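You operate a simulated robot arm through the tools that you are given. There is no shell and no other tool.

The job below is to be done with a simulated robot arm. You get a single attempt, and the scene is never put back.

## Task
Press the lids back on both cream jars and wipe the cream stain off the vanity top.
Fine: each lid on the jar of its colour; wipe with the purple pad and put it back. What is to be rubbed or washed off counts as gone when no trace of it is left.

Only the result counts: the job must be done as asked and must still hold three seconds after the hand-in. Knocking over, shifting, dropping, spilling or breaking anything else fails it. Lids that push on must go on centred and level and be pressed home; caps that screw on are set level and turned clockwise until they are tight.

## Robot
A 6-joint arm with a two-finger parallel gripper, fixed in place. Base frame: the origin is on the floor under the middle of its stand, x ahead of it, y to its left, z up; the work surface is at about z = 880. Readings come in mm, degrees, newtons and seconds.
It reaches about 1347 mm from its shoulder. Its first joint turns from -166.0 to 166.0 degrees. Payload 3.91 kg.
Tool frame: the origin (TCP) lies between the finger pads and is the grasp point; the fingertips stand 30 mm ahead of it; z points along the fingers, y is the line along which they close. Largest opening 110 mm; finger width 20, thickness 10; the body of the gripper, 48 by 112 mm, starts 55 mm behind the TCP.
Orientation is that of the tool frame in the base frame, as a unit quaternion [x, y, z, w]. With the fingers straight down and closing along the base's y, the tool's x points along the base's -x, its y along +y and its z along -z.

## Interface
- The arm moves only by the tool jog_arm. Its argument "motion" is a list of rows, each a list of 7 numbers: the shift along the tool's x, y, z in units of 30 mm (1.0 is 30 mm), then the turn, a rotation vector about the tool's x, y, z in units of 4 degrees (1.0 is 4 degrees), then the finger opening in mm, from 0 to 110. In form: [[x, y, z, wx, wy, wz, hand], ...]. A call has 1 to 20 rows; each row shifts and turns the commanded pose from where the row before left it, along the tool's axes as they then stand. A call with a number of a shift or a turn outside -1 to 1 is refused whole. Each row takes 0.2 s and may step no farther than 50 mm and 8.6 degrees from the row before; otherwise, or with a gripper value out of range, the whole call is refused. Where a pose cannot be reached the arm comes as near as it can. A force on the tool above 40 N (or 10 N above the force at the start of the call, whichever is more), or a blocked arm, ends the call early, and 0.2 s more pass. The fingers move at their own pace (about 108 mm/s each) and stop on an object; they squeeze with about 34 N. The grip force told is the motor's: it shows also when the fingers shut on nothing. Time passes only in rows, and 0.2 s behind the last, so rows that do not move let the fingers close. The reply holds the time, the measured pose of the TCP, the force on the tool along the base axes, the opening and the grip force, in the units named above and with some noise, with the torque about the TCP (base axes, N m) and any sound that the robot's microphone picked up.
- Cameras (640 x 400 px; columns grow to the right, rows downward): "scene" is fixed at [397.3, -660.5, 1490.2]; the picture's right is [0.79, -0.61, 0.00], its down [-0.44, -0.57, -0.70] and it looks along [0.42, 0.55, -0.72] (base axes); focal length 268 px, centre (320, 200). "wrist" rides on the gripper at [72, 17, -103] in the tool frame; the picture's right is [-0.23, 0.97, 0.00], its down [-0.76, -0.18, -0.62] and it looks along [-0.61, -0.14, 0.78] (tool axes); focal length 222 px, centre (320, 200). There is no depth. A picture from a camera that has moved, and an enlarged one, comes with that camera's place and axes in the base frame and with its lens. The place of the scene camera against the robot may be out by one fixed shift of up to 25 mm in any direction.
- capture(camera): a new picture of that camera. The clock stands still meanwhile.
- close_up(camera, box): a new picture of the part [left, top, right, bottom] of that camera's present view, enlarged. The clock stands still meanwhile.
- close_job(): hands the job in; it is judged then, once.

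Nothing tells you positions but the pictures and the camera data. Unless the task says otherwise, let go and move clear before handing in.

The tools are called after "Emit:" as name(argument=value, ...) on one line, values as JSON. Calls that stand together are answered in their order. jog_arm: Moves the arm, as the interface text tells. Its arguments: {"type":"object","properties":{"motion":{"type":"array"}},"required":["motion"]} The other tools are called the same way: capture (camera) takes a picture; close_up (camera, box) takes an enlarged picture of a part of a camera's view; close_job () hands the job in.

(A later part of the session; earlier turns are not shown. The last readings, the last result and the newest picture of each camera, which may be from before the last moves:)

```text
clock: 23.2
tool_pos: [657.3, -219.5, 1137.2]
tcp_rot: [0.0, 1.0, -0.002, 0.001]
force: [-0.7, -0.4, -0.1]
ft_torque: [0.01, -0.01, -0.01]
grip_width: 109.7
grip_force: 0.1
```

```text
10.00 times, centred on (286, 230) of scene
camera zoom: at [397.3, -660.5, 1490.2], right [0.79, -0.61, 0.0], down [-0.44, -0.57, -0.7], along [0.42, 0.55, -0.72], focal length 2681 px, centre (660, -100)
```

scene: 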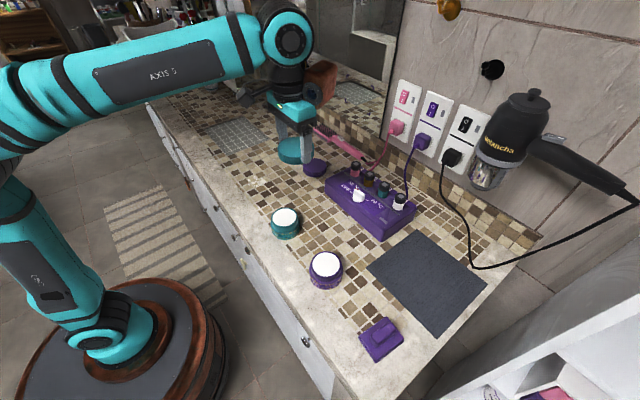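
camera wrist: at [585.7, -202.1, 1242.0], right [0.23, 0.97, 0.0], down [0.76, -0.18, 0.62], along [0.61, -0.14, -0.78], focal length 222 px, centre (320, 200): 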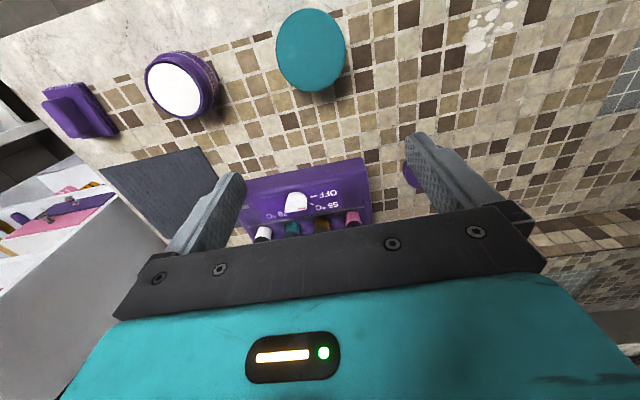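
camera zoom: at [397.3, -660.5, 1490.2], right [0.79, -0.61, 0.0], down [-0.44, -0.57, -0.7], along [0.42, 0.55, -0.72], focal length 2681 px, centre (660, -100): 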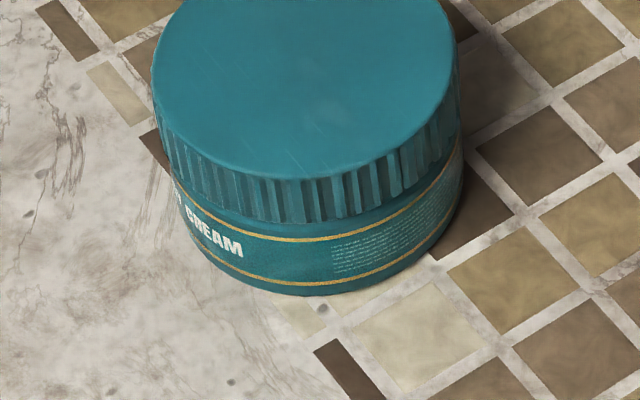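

Emit:
close_up(camera="scene", box=[266, 220, 306, 245])

Emit:
close_up(camera="wrist", box=[256, 0, 376, 75])

Emit:
close_up(camera="wrist", box=[256, 30, 376, 105])

```text
16.00 times, centred on (286, 232) of scene
camera zoom: at [397.3, -660.5, 1490.2], right [0.79, -0.61, 0.0], down [-0.44, -0.57, -0.7], along [0.42, 0.55, -0.72], focal length 4290 px, centre (864, -320)
```

zoom: 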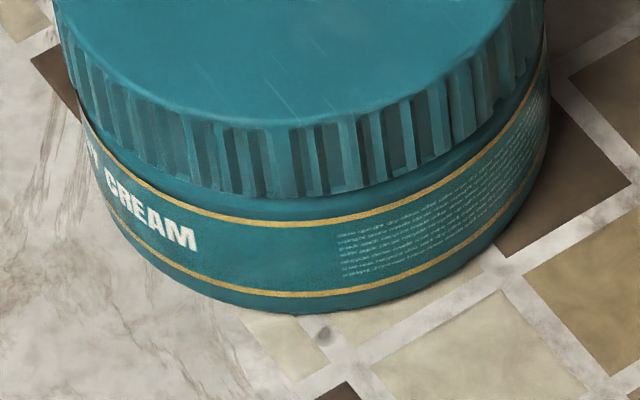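

```text
5.33 times, centred on (316, 38) of wrist
camera zoom: at [585.7, -202.1, 1242.0], right [0.23, 0.97, 0.0], down [0.76, -0.18, 0.62], along [0.61, -0.14, -0.78], focal length 1185 px, centre (341, 1067)
```

zoom: 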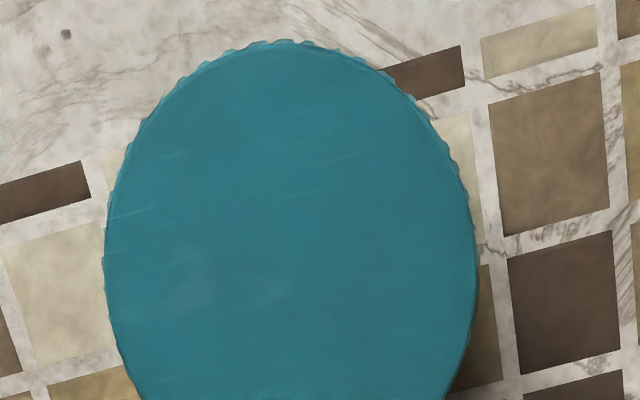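

```text
5.33 times, centred on (316, 68) of wrist
camera zoom: at [585.7, -202.1, 1242.0], right [0.23, 0.97, 0.0], down [0.76, -0.18, 0.62], along [0.61, -0.14, -0.78], focal length 1185 px, centre (341, 907)
```

zoom: 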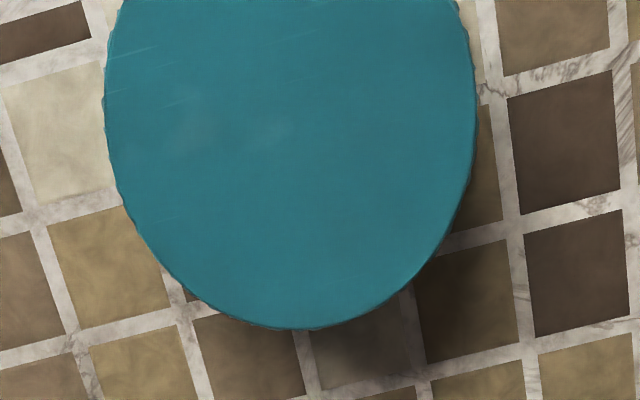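

The teal lid sits level and centred at about (610.3, -220.1), matching the jar. Next I'll move above the purple lid, near (828, -60).

Emit:
jog_arm(motion=[[-0.814, 0.76, 0, 0, 0, 0, 110], [-0.814, 0.76, 0, 0, 0, 0, 110], [-0.814, 0.76, 0, 0, 0, 0, 110], [-0.814, 0.76, 0, 0, 0, 0, 110], [-0.814, 0.76, 0, 0, 0, 0, 110], [-0.814, 0.76, 0, 0, 0, 0, 110], [-0.814, 0.76, 0, 0, 0, 0, 110], [0, 0, 0.9, 0, 0, 0, 110], [0, 0, 0.9, 0, 0, 0, 110], [0, 0, 0.9, 0, 0, 0, 110], [0, 0, 0, 0, 0, 0, 110], [0, 0, 0, 0, 0, 0, 110]])

Emit:
capture(camera="wrist")

Emit:
close_up(camera="wrist", box=[250, 50, 394, 140])

Emit:
close_up(camera="wrist", box=[250, 80, 394, 170])

```text
clock: 25.8
tool_pos: [826.2, -61.7, 1059.1]
tcp_rot: [0.0, 1.0, -0.001, 0.001]
force: [-0.1, -0.9, 0.6]
ft_torque: [0.02, -0.01, 0.0]
grip_width: 109.9
grip_force: 0.0
```

```text
taken
camera wrist: at [754.3, -45.0, 1162.6], right [0.23, 0.97, 0.0], down [0.76, -0.18, 0.62], along [0.61, -0.14, -0.78], focal length 222 px, centre (320, 200)
```

wrist: 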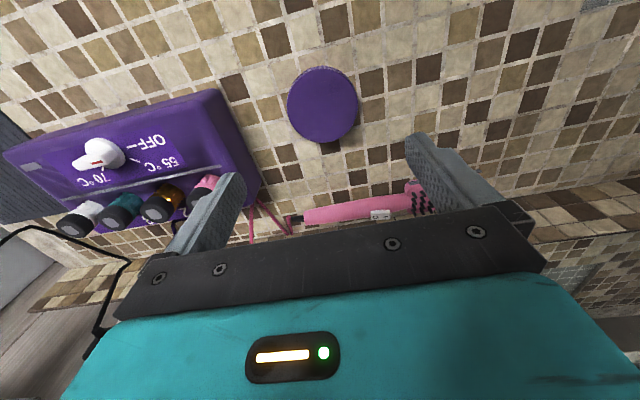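

```text
4.44 times, centred on (322, 95) of wrist
camera zoom: at [754.3, -45.0, 1162.6], right [0.23, 0.97, 0.0], down [0.76, -0.18, 0.62], along [0.61, -0.14, -0.78], focal length 987 px, centre (311, 667)
```

zoom: 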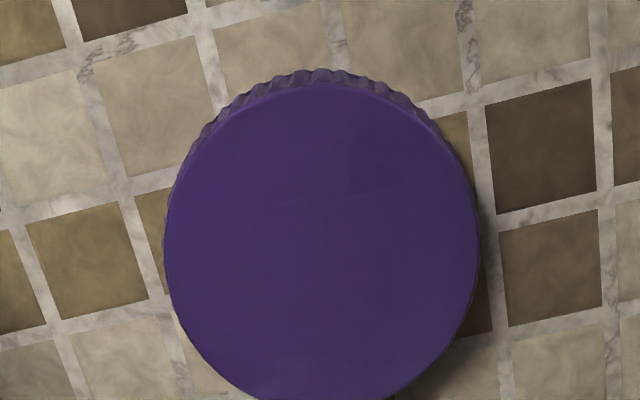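

```text
4.44 times, centred on (322, 125) of wrist
camera zoom: at [754.3, -45.0, 1162.6], right [0.23, 0.97, 0.0], down [0.76, -0.18, 0.62], along [0.61, -0.14, -0.78], focal length 987 px, centre (311, 533)
```

zoom: 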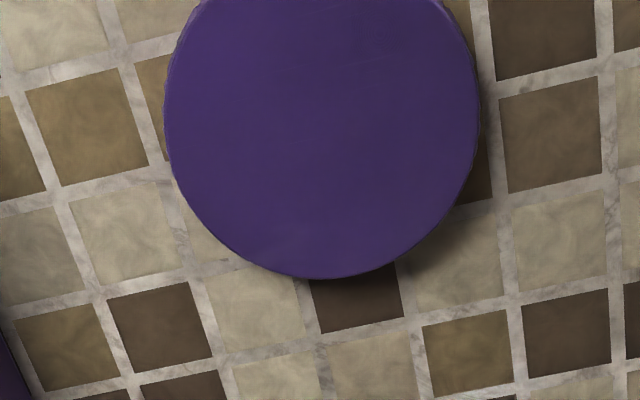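

Emit:
jog_arm(motion=[[-0.1, 0.055, 0.5, 0, 0, 0, 110], [0, 0, 0.9, 0, 0, 0, 110], [0, 0, 0.9, 0, 0, 0, 110], [0, 0, 0.9, 0, 0, 0, 110], [0, 0, 0.8, 0, 0, 0, 110], [0, 0, 0.5, 0, 0, 0, 110], [0, 0, 0, 0, 0, 0, 110], [0, 0, 0, 0, 0, 0, 110]])

Emit:
capture(camera="wrist")

Emit:
close_up(camera="wrist", box=[224, 90, 416, 210])

```text
clock: 27.6
tool_pos: [830.6, -59.1, 921.8]
tcp_rot: [0.0, 1.0, -0.001, 0.001]
force: [-0.1, -0.2, 0.2]
ft_torque: [0.0, -0.01, 0.03]
grip_width: 109.9
grip_force: 0.1
```

```text
taken
camera wrist: at [758.0, -42.0, 1026.4], right [0.23, 0.97, 0.0], down [0.76, -0.18, 0.62], along [0.61, -0.14, -0.78], focal length 222 px, centre (320, 200)
```

wrist: 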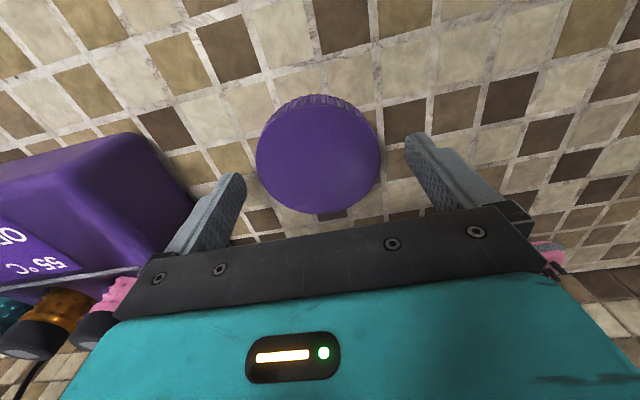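

```text
3.33 times, centred on (320, 150) of wrist
camera zoom: at [758.0, -42.0, 1026.4], right [0.23, 0.97, 0.0], down [0.76, -0.18, 0.62], along [0.61, -0.14, -0.78], focal length 740 px, centre (320, 367)
```

zoom: 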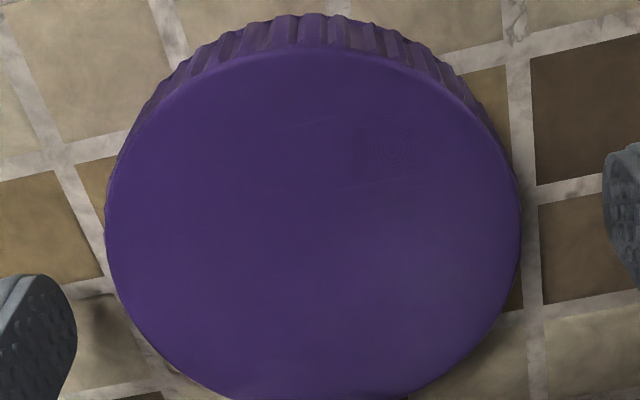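

Emit:
jog_arm(motion=[[0.04, -0.033, 0.1, 0, 0, 0, 110], [0, 0, 0.14, 0, 0, 0, 110], [0, 0, 0, 0, 0, 0, 110], [0, 0, 0, 0, 0, 0, 110]])

```text
clock: 28.6
tool_pos: [827.6, -58.9, 914.5]
tcp_rot: [0.0, 1.0, -0.001, 0.001]
force: [-0.4, -0.5, -0.6]
ft_torque: [-0.05, 0.01, 0.02]
grip_width: 110.1
grip_force: 0.1
```

Emit:
jog_arm(motion=[[-0.03, -0.03, 0, 0, 0, 0, 110], [0, 0, 0, 0, 0, 0, 90], [0, 0, 0, 0, 0, 0, 60], [0, 0, 0, 0, 0, 0, 60], [0, 0, 0, 0, 0, 0, 60], [0, 0, 0, 0, 0, 0, 60]])

Emit:
close_up(camera="wrist", box=[224, 90, 416, 210])

```text
clock: 30.0
tool_pos: [829.0, -61.4, 915.0]
tcp_rot: [0.0, 1.0, -0.001, 0.001]
force: [-0.5, 0.2, -0.7]
ft_torque: [0.01, 0.01, 0.02]
grip_width: 79.7
grip_force: 34.4
```

```text
3.33 times, centred on (320, 150) of wrist
camera zoom: at [756.9, -44.1, 1019.0], right [0.23, 0.97, 0.0], down [0.76, -0.18, 0.62], along [0.61, -0.14, -0.78], focal length 740 px, centre (320, 367)
```

zoom: 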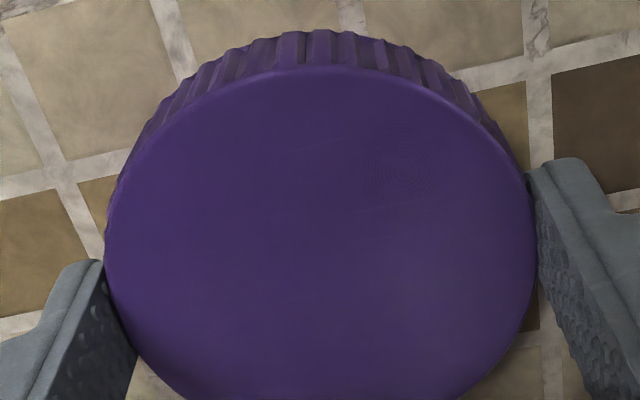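

The purple lid is gripped with its centre about 0.7 mm ahead of the TCP. I'll lift it and carry it to a spot beside the purple jar for measuring.

Emit:
jog_arm(motion=[[0, 0, -0.5, 0, 0, 0, 60], [0, 0, -0.9, 0, 0, 0, 60], [0, 0, -1, 0, 0, 0, 60], [0, 0, -1, 0, 0, 0, 60], [0, 0, -1, 0, 0, 0, 60], [0, 0, -1, 0, 0, 0, 60], [0, 0, -1, 0, 0, 0, 60], [0.469, -0.954, -0.12, 0, 0, 0, 60], [0.469, -0.954, -0.12, 0, 0, 0, 60], [0.469, -0.954, -0.12, 0, 0, 0, 60], [0.469, -0.954, -0.12, 0, 0, 0, 60], [0.469, -0.954, -0.12, 0, 0, 0, 60], [0.469, -0.954, -0.12, 0, 0, 0, 60], [0.469, -0.954, -0.12, 0, 0, 0, 60], [0.469, -0.954, -0.12, 0, 0, 0, 60], [0.469, -0.954, -0.12, 0, 0, 0, 60], [0.469, -0.954, -0.12, 0, 0, 0, 60], [0.469, -0.954, -0.12, 0, 0, 0, 60], [0.469, -0.954, -0.12, 0, 0, 0, 60]])

Emit:
jog_arm(motion=[[0, 0, 0, 0, 0, 0, 60], [0, 0, 0, 0, 0, 0, 60]])

Emit:
capture(camera="wrist")

Emit:
close_up(camera="wrist", box=[246, 0, 374, 80])

Emit:
close_up(camera="wrist", box=[246, 20, 374, 100])

```text
clock: 34.0
tool_pos: [659.0, -403.4, 1152.0]
tcp_rot: [-0.001, 1.0, -0.001, 0.0]
force: [-0.2, 0.0, 0.4]
ft_torque: [0.0, 0.03, -0.01]
grip_width: 79.8
grip_force: 34.4
```

```text
clock: 34.6
tool_pos: [659.6, -403.7, 1152.8]
tcp_rot: [0.0, 1.0, -0.001, 0.001]
force: [-0.2, 0.4, -0.7]
ft_torque: [-0.02, 0.01, -0.01]
grip_width: 79.6
grip_force: 33.9
```

```text
taken
camera wrist: at [587.2, -386.8, 1256.4], right [0.23, 0.97, 0.0], down [0.76, -0.18, 0.62], along [0.61, -0.14, -0.78], focal length 222 px, centre (320, 200)
```

wrist: 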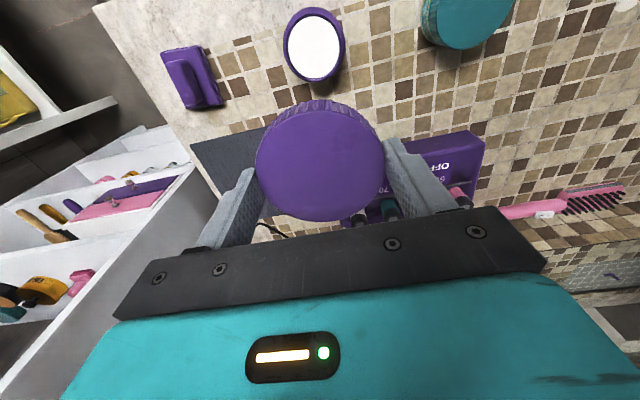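

```text
5.00 times, centred on (310, 40) of wrist
camera zoom: at [587.2, -386.8, 1256.4], right [0.23, 0.97, 0.0], down [0.76, -0.18, 0.62], along [0.61, -0.14, -0.78], focal length 1111 px, centre (370, 1000)
```

zoom: 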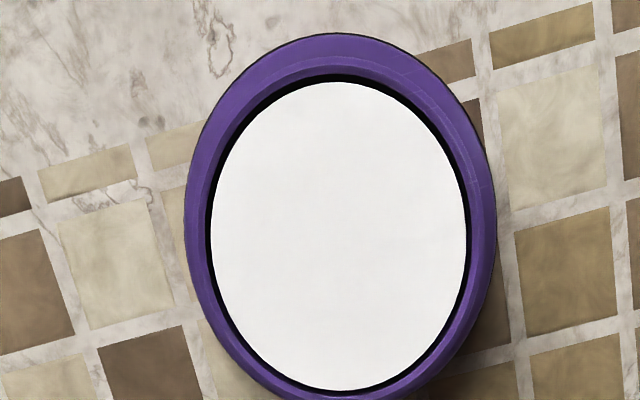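

```text
5.00 times, centred on (310, 60) of wrist
camera zoom: at [587.2, -386.8, 1256.4], right [0.23, 0.97, 0.0], down [0.76, -0.18, 0.62], along [0.61, -0.14, -0.78], focal length 1111 px, centre (370, 900)
```

zoom: 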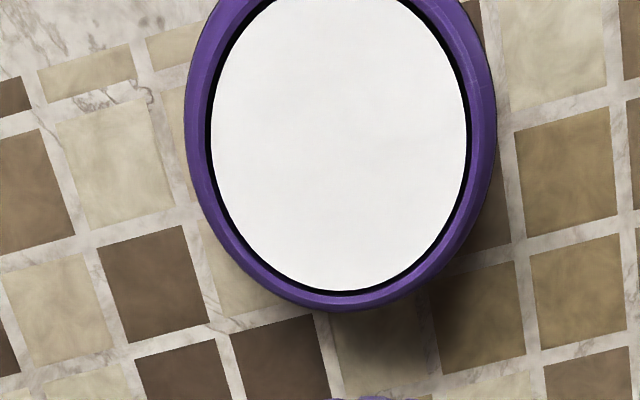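

Emit:
jog_arm(motion=[[0.333, 0.025, 0.93, 0, 0, 0, 60], [0.333, 0.025, 0.93, 0, 0, 0, 60], [0.333, 0.025, 0.93, 0, 0, 0, 60], [0.333, 0.025, 0.93, 0, 0, 0, 60], [0.333, 0.025, 0.93, 0, 0, 0, 60], [0, 0, 0, 0, 0, 0, 60], [0, 0, 0, 0, 0, 0, 60]])

Emit:
close_up(camera="wrist", box=[256, 50, 384, 130])

Emit:
close_up(camera="scene", box=[270, 210, 398, 290])

```text
clock: 36.2
tool_pos: [608.6, -400.7, 1012.9]
tcp_rot: [0.0, 1.0, -0.001, 0.001]
force: [1.2, 0.0, -0.2]
ft_torque: [0.01, 0.0, -0.01]
grip_width: 79.6
grip_force: 33.5
```

```text
5.00 times, centred on (320, 90) of wrist
camera zoom: at [535.7, -383.8, 1116.8], right [0.23, 0.97, 0.0], down [0.76, -0.18, 0.62], along [0.61, -0.14, -0.78], focal length 1111 px, centre (320, 750)
```

zoom: 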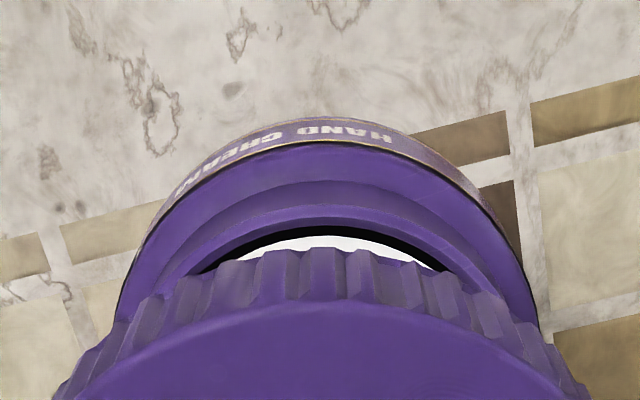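

```text
5.00 times, centred on (334, 250) of scene
camera zoom: at [397.3, -660.5, 1490.2], right [0.79, -0.61, 0.0], down [-0.44, -0.57, -0.7], along [0.42, 0.55, -0.72], focal length 1341 px, centre (250, -50)
```

zoom: 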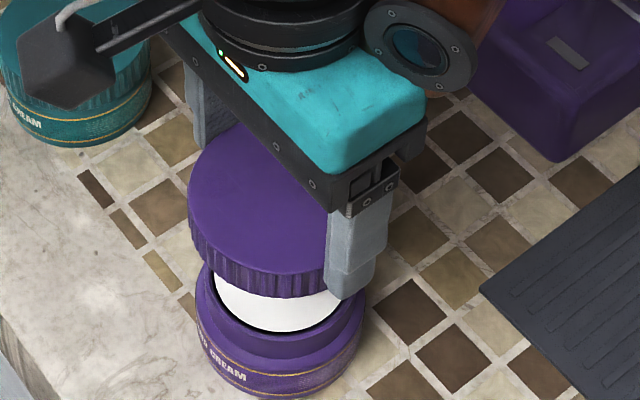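

Emit:
jog_arm(motion=[[-0.027, 0.045, 0.3, 0, 0, 0, 60], [0, 0, 0.4, 0, 0, 0, 60], [0, 0, 0.4, 0, 0, 0, 60], [0, 0, 0.27, 0, 0, 0, 60], [0, 0, 0, 0, 0, 0, 60], [0, 0, 0, 0, 0, 0, 60]])

Emit:
close_up(camera="wrist", box=[256, 60, 384, 140])

Emit:
close_up(camera="scene", box=[294, 240, 358, 280])

```text
clock: 37.6
tool_pos: [610.6, -397.9, 971.8]
tcp_rot: [0.0, 1.0, -0.001, 0.001]
force: [0.0, 0.0, 0.1]
ft_torque: [0.02, -0.01, 0.02]
grip_width: 79.5
grip_force: 34.1
```

```text
5.00 times, centred on (320, 100) of wrist
camera zoom: at [538.3, -380.7, 1074.2], right [0.23, 0.97, 0.0], down [0.76, -0.18, 0.62], along [0.61, -0.14, -0.78], focal length 1111 px, centre (320, 700)
```

zoom: 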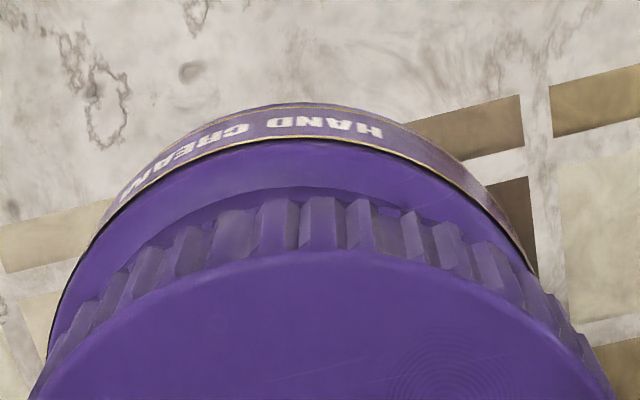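

```text
10.00 times, centred on (326, 260) of scene
camera zoom: at [397.3, -660.5, 1490.2], right [0.79, -0.61, 0.0], down [-0.44, -0.57, -0.7], along [0.42, 0.55, -0.72], focal length 2681 px, centre (260, -400)
```

zoom: 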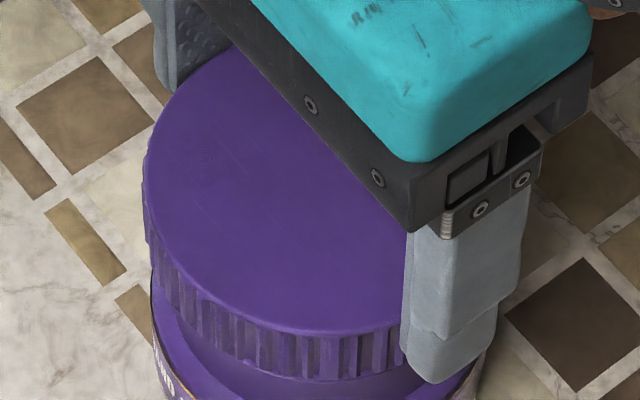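

Emit:
jog_arm(motion=[[0.03, -0.07, 0, 0, 0, 0, 60], [0, 0, 0.05, 0, 0, 0, 60], [0, 0, 0, 0, 0, 0, 60], [0, 0, 0, 0, 0, 0, 60]])

Emit:
close_up(camera="wrist", box=[256, 60, 384, 140])

```text
clock: 38.6
tool_pos: [608.7, -400.0, 970.4]
tcp_rot: [0.001, 1.0, -0.001, 0.001]
force: [-0.2, 0.3, 0.3]
ft_torque: [0.01, -0.02, -0.04]
grip_width: 79.7
grip_force: 33.7
```

```text
5.00 times, centred on (320, 100) of wrist
camera zoom: at [537.3, -383.4, 1073.9], right [0.23, 0.97, 0.0], down [0.76, -0.18, 0.62], along [0.61, -0.14, -0.78], focal length 1111 px, centre (320, 700)
```

zoom: 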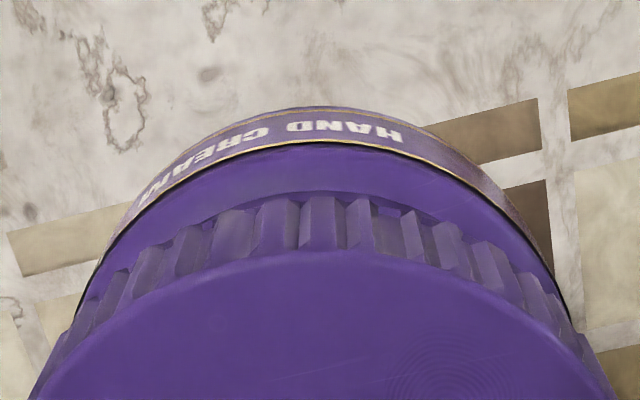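

Emit:
jog_arm(motion=[[-0.015, 0.015, 0.1, 0, 0, 0, 60], [0, 0, 0.1, 0, 0, 0, 60], [0, 0, 0.1, 0, 0, 0, 60], [0, 0, 0, 0, 0, 0, 60], [0, 0, 0, 0, 0, 0, 60]])

Emit:
close_up(camera="wrist", box=[256, 60, 384, 140])

Emit:
close_up(camera="scene", box=[294, 245, 358, 285])

```text
clock: 39.8
tool_pos: [609.4, -399.6, 960.5]
tcp_rot: [0.0, 1.0, -0.001, 0.0]
force: [-0.3, 0.8, 0.4]
ft_torque: [0.02, -0.02, -0.02]
grip_width: 79.4
grip_force: 34.1
```

```text
5.00 times, centred on (320, 100) of wrist
camera zoom: at [537.1, -382.4, 1064.1], right [0.23, 0.97, 0.0], down [0.76, -0.18, 0.62], along [0.61, -0.14, -0.78], focal length 1111 px, centre (320, 700)
```

zoom: 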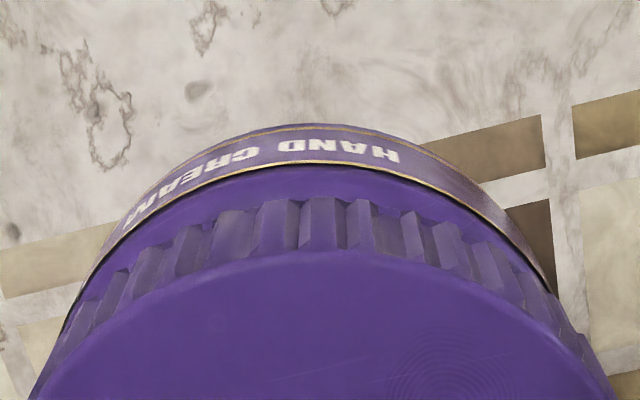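

```text
10.00 times, centred on (326, 265) of scene
camera zoom: at [397.3, -660.5, 1490.2], right [0.79, -0.61, 0.0], down [-0.44, -0.57, -0.7], along [0.42, 0.55, -0.72], focal length 2681 px, centre (260, -450)
```

zoom: 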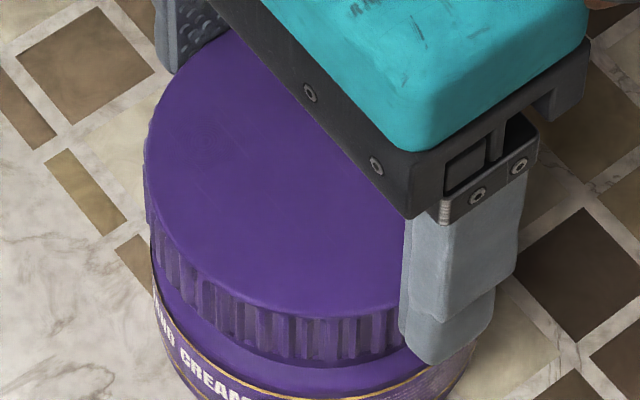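

Emit:
jog_arm(motion=[[0, -0.01, 0.08, 0, 0, 0, 60], [0, 0, 0.08, 0, 0, 0, 60], [0, 0, 0.08, 0, 0, 0, 60], [0, 0, 0, 0, 0, 0, 60], [0, 0, 0, 0, 0, 0, 60]])

Emit:
close_up(camera="wrist", box=[256, 60, 384, 140])

```text
clock: 41.0
tool_pos: [610.6, -399.0, 951.6]
tcp_rot: [0.0, 1.0, 0.0, 0.001]
force: [-0.2, 0.8, -1.1]
ft_torque: [0.01, -0.01, 0.0]
grip_width: 79.4
grip_force: 34.0
```

```text
5.00 times, centred on (320, 100) of wrist
camera zoom: at [537.1, -383.0, 1056.3], right [0.23, 0.97, 0.0], down [0.76, -0.18, 0.62], along [0.61, -0.14, -0.78], focal length 1111 px, centre (320, 700)
```

zoom: 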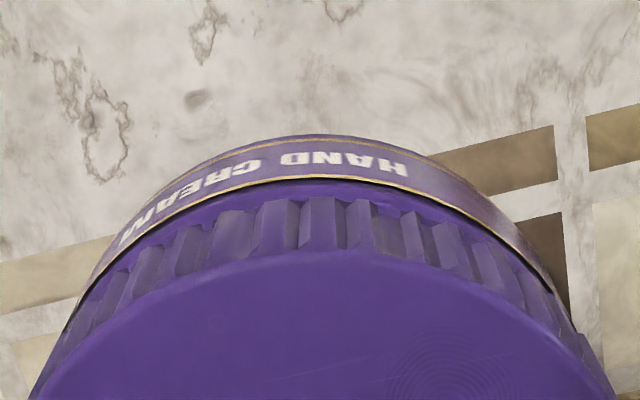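

Emit:
jog_arm(motion=[[0, 0, 0.06, 0, 0, 0, 60], [0, 0, 0.05, 0, 0, 0, 60], [0, 0, 0, 0, 0, 0, 60]])

Emit:
close_up(camera="wrist", box=[256, 60, 384, 140])

```text
clock: 41.8
tool_pos: [609.3, -400.6, 949.0]
tcp_rot: [0.0, 1.0, -0.001, 0.001]
force: [-0.7, -0.2, -0.1]
ft_torque: [0.0, 0.04, 0.0]
grip_width: 79.7
grip_force: 34.1
```

```text
5.00 times, centred on (320, 100) of wrist
camera zoom: at [537.6, -383.1, 1053.4], right [0.23, 0.97, 0.0], down [0.76, -0.18, 0.62], along [0.61, -0.14, -0.78], focal length 1111 px, centre (320, 700)
```

zoom: 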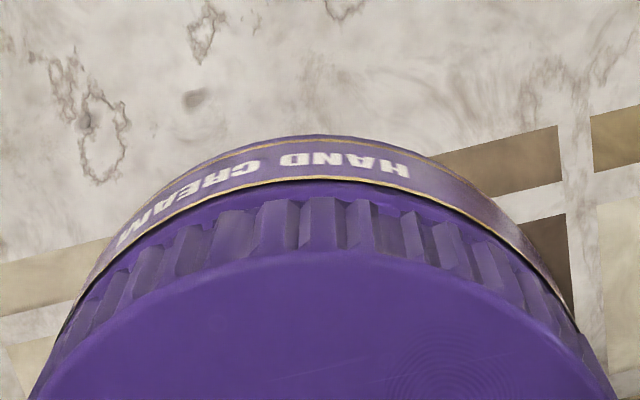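

Emit:
jog_arm(motion=[[0, 0, 0.05, 0, 0, 0, 60], [0, 0, 0, 0, 0, 0, 60]])

Emit:
close_up(camera="wrist", box=[256, 60, 384, 140])

```text
clock: 42.4
tool_pos: [610.2, -400.1, 948.9]
tcp_rot: [-0.001, 1.0, -0.001, 0.001]
force: [-0.1, 0.2, 0.3]
ft_torque: [0.0, 0.05, 0.03]
grip_width: 79.7
grip_force: 34.0
```

```text
5.00 times, centred on (320, 100) of wrist
camera zoom: at [537.3, -383.0, 1052.4], right [0.23, 0.97, 0.0], down [0.76, -0.18, 0.62], along [0.61, -0.14, -0.78], focal length 1111 px, centre (320, 700)
```

zoom: 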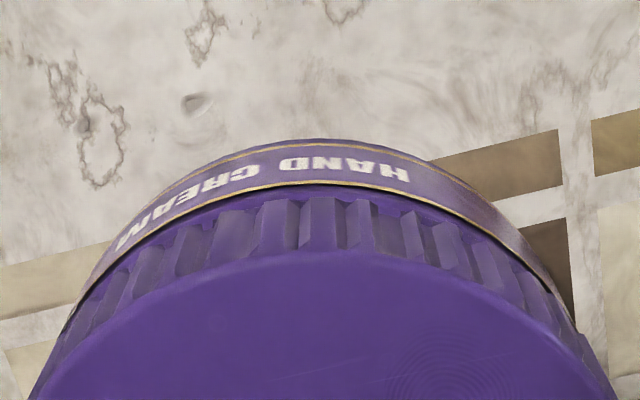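

Emit:
jog_arm(motion=[[0, 0, 0.05, 0, 0, 0, 60], [0, 0, 0, 0, 0, 0, 60]])

Emit:
close_up(camera="wrist", box=[256, 60, 384, 140])

```text
clock: 43.1
tool_pos: [608.6, -400.8, 949.3]
tcp_rot: [0.0, 1.0, -0.002, 0.002]
force: [-3.0, 2.3, 8.8]
ft_torque: [0.3, 0.25, 0.09]
grip_width: 79.8
grip_force: 34.3
heard: snap
stopped in row 2: the force on the tool passed its limit at 41 N (the readings are from after the stop); the commanded pose is now the measured one
```

```text
5.00 times, centred on (320, 100) of wrist
camera zoom: at [536.5, -382.9, 1052.9], right [0.23, 0.97, 0.0], down [0.76, -0.18, 0.63], along [0.61, -0.15, -0.78], focal length 1111 px, centre (320, 700)
```

zoom: 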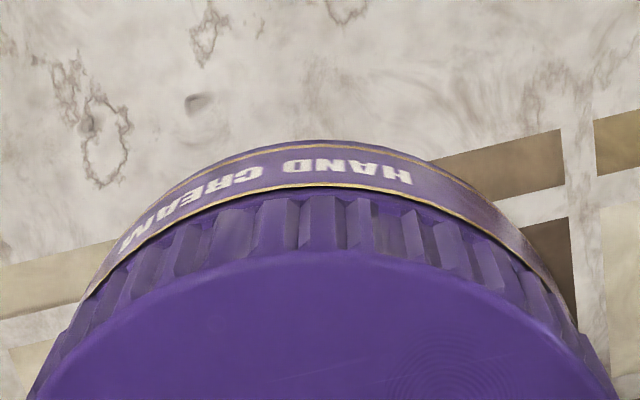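

The purple lid snapped on too. I'll open the fingers, rise clear and check.

Emit:
jog_arm(motion=[[0, 0, 0, 0, 0, 0, 84], [0, 0, 0, 0, 0, 0, 90], [0, 0, 0, 0, 0, 0, 110], [0, 0, 0, 0, 0, 0, 110]])

Emit:
jog_arm(motion=[[0, 0, -0.5, 0, 0, 0, 110], [0, 0, -0.8, 0, 0, 0, 110], [0, 0, -1, 0, 0, 0, 110], [0, 0, -1, 0, 0, 0, 110], [0, 0, -1, 0, 0, 0, 110], [-0.8, 0, -1, 0, 0, 0, 110], [-0.8, 0, -1, 0, 0, 0, 110], [0, 0, 0, 0, 0, 0, 110]])

Emit:
capture(camera="wrist")

Emit:
close_up(camera="scene", box=[302, 250, 350, 280])

Emit:
capture(camera="scene")

```text
clock: 44.1
tool_pos: [609.5, -401.4, 948.6]
tcp_rot: [0.0, 1.0, -0.002, 0.003]
force: [-0.1, -0.3, 0.5]
ft_torque: [0.0, 0.02, 0.02]
grip_width: 110.0
grip_force: 0.2
```

```text
clock: 45.9
tool_pos: [657.9, -400.8, 1137.4]
tcp_rot: [0.0, 1.0, -0.002, 0.002]
force: [0.2, -0.8, -1.4]
ft_torque: [0.02, -0.01, -0.02]
grip_width: 109.7
grip_force: 0.0
```

```text
taken
camera wrist: at [585.5, -383.5, 1241.7], right [0.23, 0.97, 0.0], down [0.76, -0.18, 0.63], along [0.61, -0.14, -0.78], focal length 222 px, centre (320, 200)
```

wrist: 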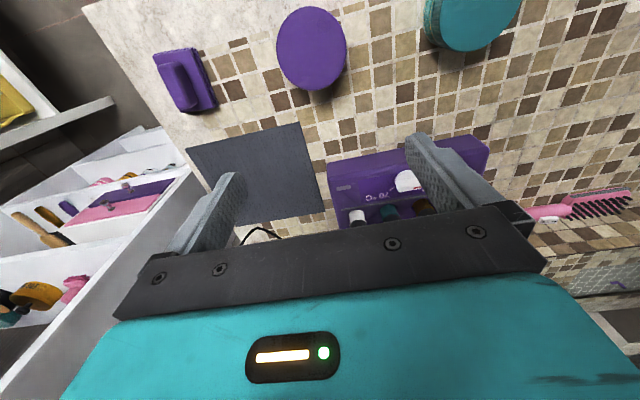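

```text
13.33 times, centred on (326, 265) of scene
camera zoom: at [397.3, -660.5, 1490.2], right [0.79, -0.61, 0.0], down [-0.44, -0.57, -0.7], along [0.42, 0.55, -0.72], focal length 3575 px, centre (240, -667)
```

zoom: 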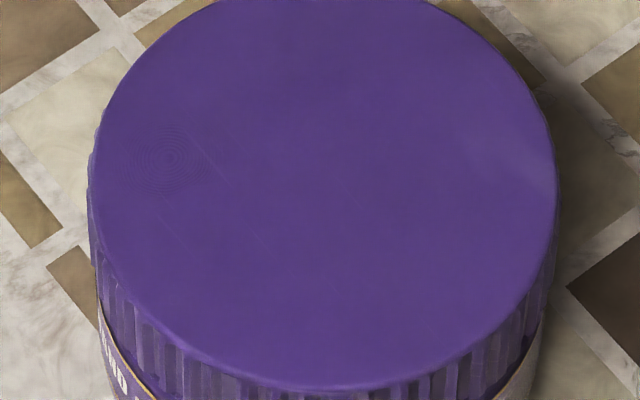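

```text
taken
```

scene: 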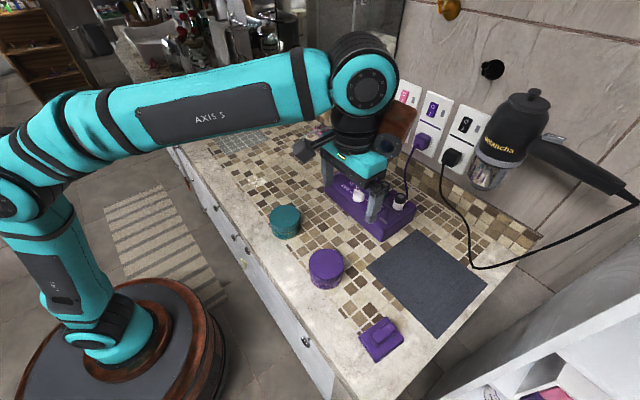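

Emit:
close_up(camera="scene", box=[302, 264, 350, 294])

Emit:
close_up(camera="wrist", box=[130, 30, 240, 130])

Emit:
close_up(camera="scene", box=[352, 310, 412, 370])

```text
13.33 times, centred on (326, 279) of scene
camera zoom: at [397.3, -660.5, 1490.2], right [0.79, -0.61, 0.0], down [-0.44, -0.57, -0.7], along [0.42, 0.55, -0.72], focal length 3575 px, centre (240, -853)
```

zoom: 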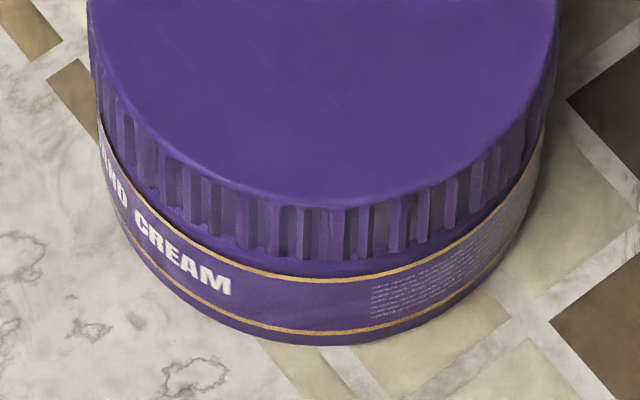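

```text
4.00 times, centred on (185, 80) of wrist
camera zoom: at [585.5, -383.5, 1241.7], right [0.23, 0.97, 0.0], down [0.76, -0.18, 0.63], along [0.61, -0.14, -0.78], focal length 888 px, centre (860, 680)
```

zoom: 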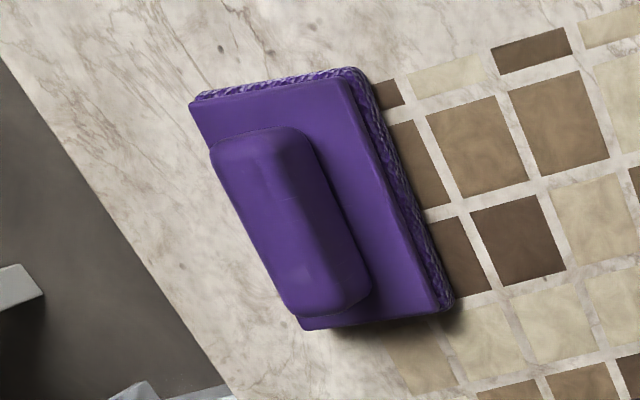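

```text
6.67 times, centred on (382, 340) of scene
camera zoom: at [397.3, -660.5, 1490.2], right [0.79, -0.61, 0.0], down [-0.44, -0.57, -0.7], along [0.42, 0.55, -0.72], focal length 1787 px, centre (-93, -733)
```

zoom: 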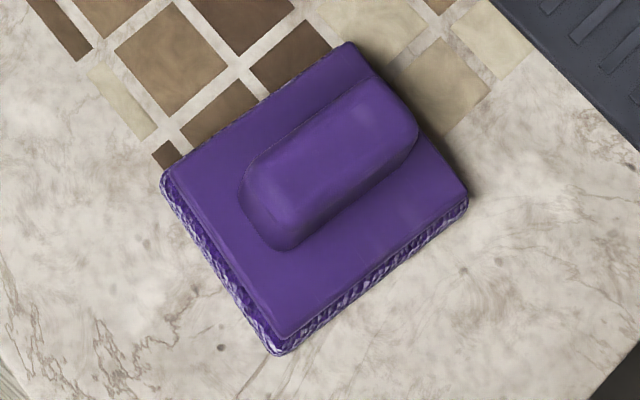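

Both lids are on and look level. The pad's centre is near (606, -584), turned about -7.3° and with its handle along its long side. I'll move above it and turn the gripper to match.

Emit:
jog_arm(motion=[[0.248, -0.871, 0.2, 0, 0, 0, 80], [0.248, -0.871, 0.2, 0, 0, 0, 80], [0.248, -0.871, 0.2, 0, 0, 0, 80], [0.248, -0.871, 0.2, 0, 0, 0, 80], [0.248, -0.871, 0.5, 0, 0, 0, 80], [0.248, -0.871, 0.5, 0, 0, 0, 80], [0.248, -0.871, 0.5, 0, 0, 0, 80], [0, 0, 0.3, 0, 0, 0.915, 80], [0, 0, 0.3, 0, 0, 0.915, 80], [0, 0, 0, 0, 0, 0, 80], [0, 0, 0, 0, 0, 0, 80]])

Emit:
capture(camera="wrist")

Emit:
capture(camera="scene")

Emit:
close_up(camera="wrist", box=[240, 60, 400, 160])

```text
clock: 48.3
tool_pos: [605.5, -584.8, 1050.4]
tcp_rot: [0.065, 0.998, -0.001, 0.003]
force: [0.4, 0.3, 0.4]
ft_torque: [0.01, 0.0, -0.03]
grip_width: 79.6
grip_force: 0.1
```

```text
taken
camera wrist: at [535.5, -557.7, 1154.0], right [0.35, 0.94, 0.0], down [0.73, -0.27, 0.63], along [0.59, -0.22, -0.78], focal length 222 px, centre (320, 200)
```

wrist: 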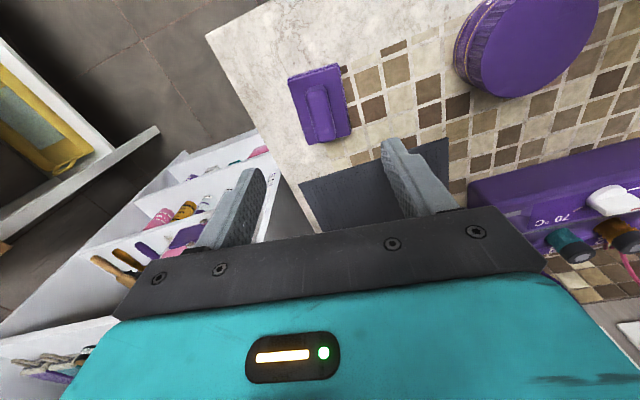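

```text
taken
```

scene: 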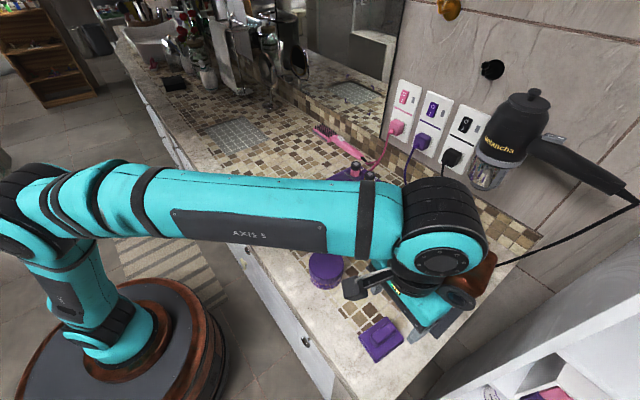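

```text
4.00 times, centred on (320, 110) of wrist
camera zoom: at [535.5, -557.7, 1154.0], right [0.35, 0.94, 0.0], down [0.73, -0.27, 0.63], along [0.59, -0.22, -0.78], focal length 888 px, centre (320, 560)
```

zoom: 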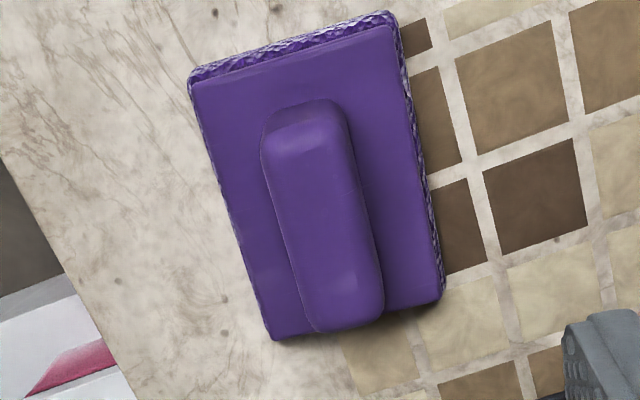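

Emit:
jog_arm(motion=[[-0.1, 0.035, 0.6, 0, 0, 0, 50], [0, 0, 0.9, 0, 0, 0, 50], [0, 0, 0.9, 0, 0, 0, 50], [0, 0, 0.8, 0, 0, 0, 50], [0, 0, 0.5, 0, 0, 0, 50], [0, 0, 0, 0, 0, 0, 50], [0, 0, 0, 0, 0, 0, 50]])

Emit:
capture(camera="wrist")

Emit:
close_up(camera="wrist", box=[240, 100, 400, 200])

Emit:
close_up(camera="scene", box=[340, 300, 436, 360])

```text
clock: 49.9
tool_pos: [610.5, -581.3, 940.1]
tcp_rot: [0.064, 0.998, -0.002, 0.003]
force: [-0.2, 0.8, -0.1]
ft_torque: [-0.02, 0.02, 0.0]
grip_width: 50.1
grip_force: 0.0
```

```text
taken
camera wrist: at [540.4, -555.9, 1044.1], right [0.35, 0.94, 0.0], down [0.73, -0.27, 0.63], along [0.59, -0.22, -0.78], focal length 222 px, centre (320, 200)
```

wrist: 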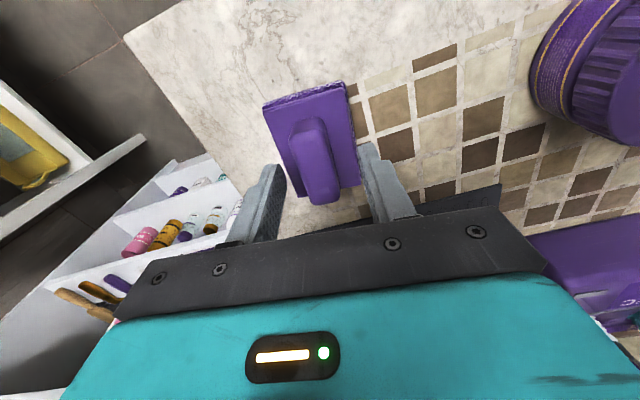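

```text
4.00 times, centred on (320, 150) of wrist
camera zoom: at [540.4, -555.9, 1044.1], right [0.35, 0.94, 0.0], down [0.73, -0.27, 0.63], along [0.59, -0.22, -0.78], focal length 888 px, centre (320, 400)
```

zoom: 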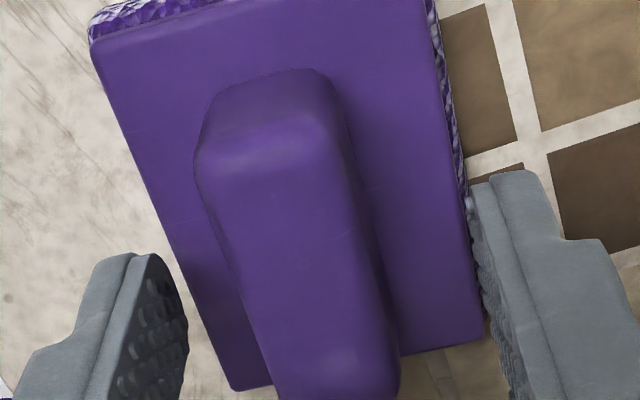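

```text
6.67 times, centred on (388, 330) of scene
camera zoom: at [397.3, -660.5, 1490.2], right [0.79, -0.61, 0.0], down [-0.44, -0.57, -0.7], along [0.42, 0.55, -0.72], focal length 1787 px, centre (-133, -667)
```

zoom: 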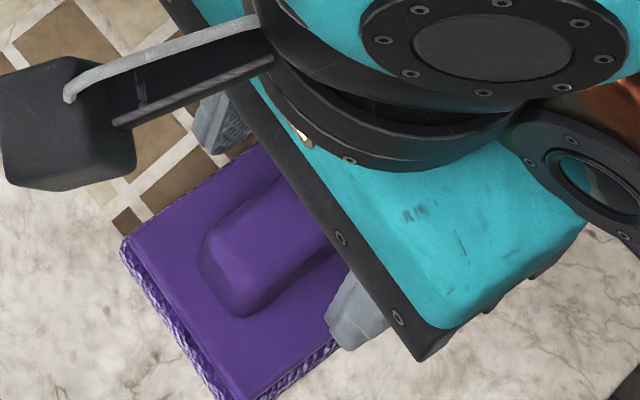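

Emit:
jog_arm(motion=[[0.04, -0.11, 0.1, 0, 0, 0, 50], [0, 0, 0, 0, 0, 0, 50], [0, 0, 0, 0, 0, 0, 50]])

Emit:
close_up(camera="wrist", box=[240, 100, 400, 200])

```text
clock: 50.7
tool_pos: [607.1, -585.3, 936.0]
tcp_rot: [0.064, 0.998, -0.002, 0.002]
force: [-0.4, 0.7, -0.2]
ft_torque: [0.01, 0.01, 0.01]
grip_width: 50.2
grip_force: 0.0
```

```text
4.00 times, centred on (320, 150) of wrist
camera zoom: at [538.5, -559.4, 1040.8], right [0.35, 0.94, 0.0], down [0.73, -0.27, 0.63], along [0.59, -0.22, -0.78], focal length 888 px, centre (320, 400)
```

zoom: 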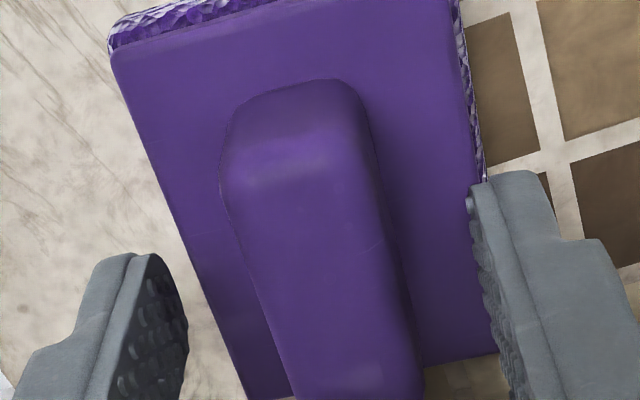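

Emit:
jog_arm(motion=[[0, 0, 0.1, 0, 0, 0, 50], [0, 0, 0.08, 0, 0, 0, 50], [0, 0, 0, 0, 0, 0, 50], [0, 0, 0, 0, 0, 0, 50]])

Emit:
close_up(camera="wrist", box=[240, 100, 400, 200])

Emit:
close_up(camera="scene", box=[340, 310, 436, 370])

```text
clock: 51.7
tool_pos: [608.8, -585.1, 932.0]
tcp_rot: [0.064, 0.998, -0.002, 0.003]
force: [0.4, 0.3, -0.4]
ft_torque: [-0.03, -0.02, -0.01]
grip_width: 50.2
grip_force: 0.1
```

```text
4.00 times, centred on (320, 150) of wrist
camera zoom: at [538.6, -559.5, 1035.2], right [0.35, 0.94, 0.0], down [0.73, -0.27, 0.63], along [0.59, -0.22, -0.78], focal length 888 px, centre (320, 400)
```

zoom: 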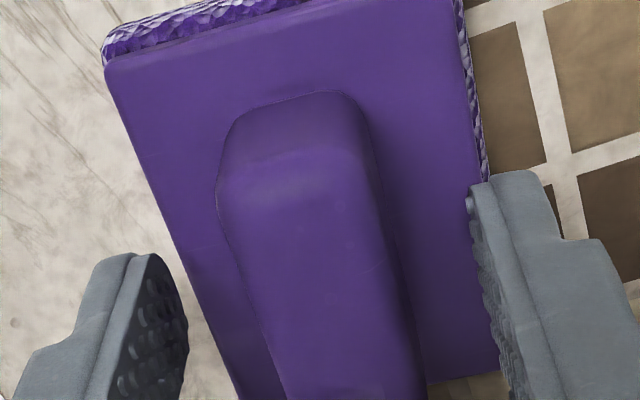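

```text
6.67 times, centred on (388, 340) of scene
camera zoom: at [397.3, -660.5, 1490.2], right [0.79, -0.61, 0.0], down [-0.44, -0.57, -0.7], along [0.42, 0.55, -0.72], focal length 1787 px, centre (-133, -733)
```

zoom: 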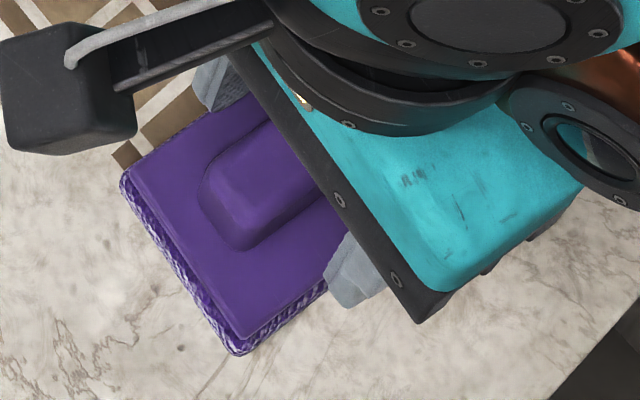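

Emit:
jog_arm(motion=[[0, 0, 0.08, 0, 0, 0, 50], [0, 0, 0, 0, 0, 0, 50], [0, 0, 0, 0, 0, 0, 50]])

```text
clock: 52.5
tool_pos: [608.1, -586.0, 927.9]
tcp_rot: [0.064, 0.998, -0.002, 0.002]
force: [0.3, -0.3, -0.2]
ft_torque: [-0.01, -0.01, 0.0]
grip_width: 50.2
grip_force: 0.1
```

Emit:
jog_arm(motion=[[0, 0.015, -0.04, 0, 0, 0, 50], [0, 0, 0, 0, 0, 0, 40], [0, 0, 0, 0, 0, 0, 30], [0, 0, 0, 0, 0, 0, 10], [0, 0, 0, 0, 0, 0, 10], [0, 0, 0, 0, 0, 0, 10]])

Emit:
close_up(camera="wrist", box=[240, 100, 400, 200])

Emit:
close_up(camera="scene", box=[340, 310, 436, 370])

```text
clock: 53.9
tool_pos: [607.6, -585.5, 929.8]
tcp_rot: [0.062, 0.998, -0.003, 0.003]
force: [0.6, -0.2, 0.8]
ft_torque: [0.01, -0.03, 0.02]
grip_width: 21.4
grip_force: 34.3
```

```text
4.00 times, centred on (320, 150) of wrist
camera zoom: at [538.5, -558.8, 1034.0], right [0.35, 0.94, 0.0], down [0.73, -0.27, 0.63], along [0.59, -0.22, -0.78], focal length 888 px, centre (320, 400)
```

zoom: 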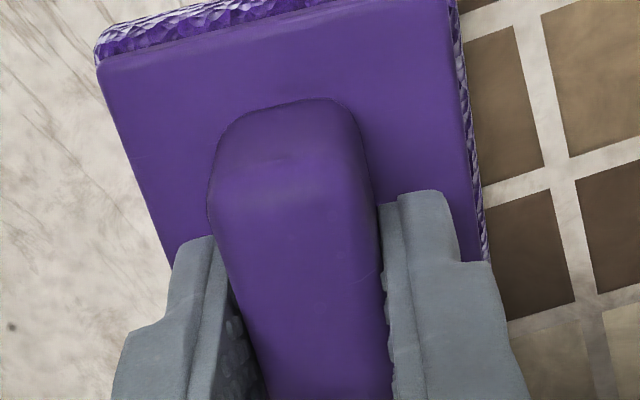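

```text
6.67 times, centred on (388, 340) of scene
camera zoom: at [397.3, -660.5, 1490.2], right [0.79, -0.61, 0.0], down [-0.44, -0.57, -0.7], along [0.42, 0.55, -0.72], focal length 1787 px, centre (-133, -733)
```

zoom: 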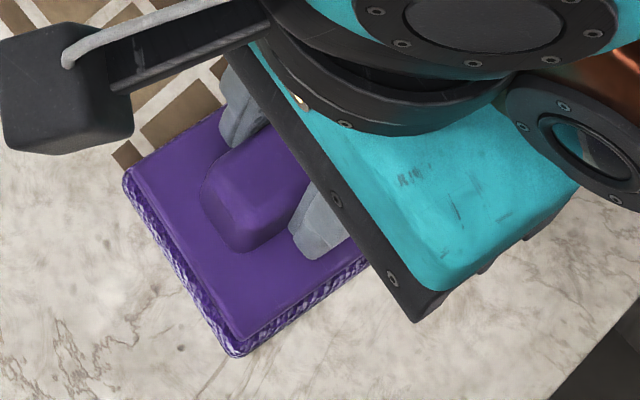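

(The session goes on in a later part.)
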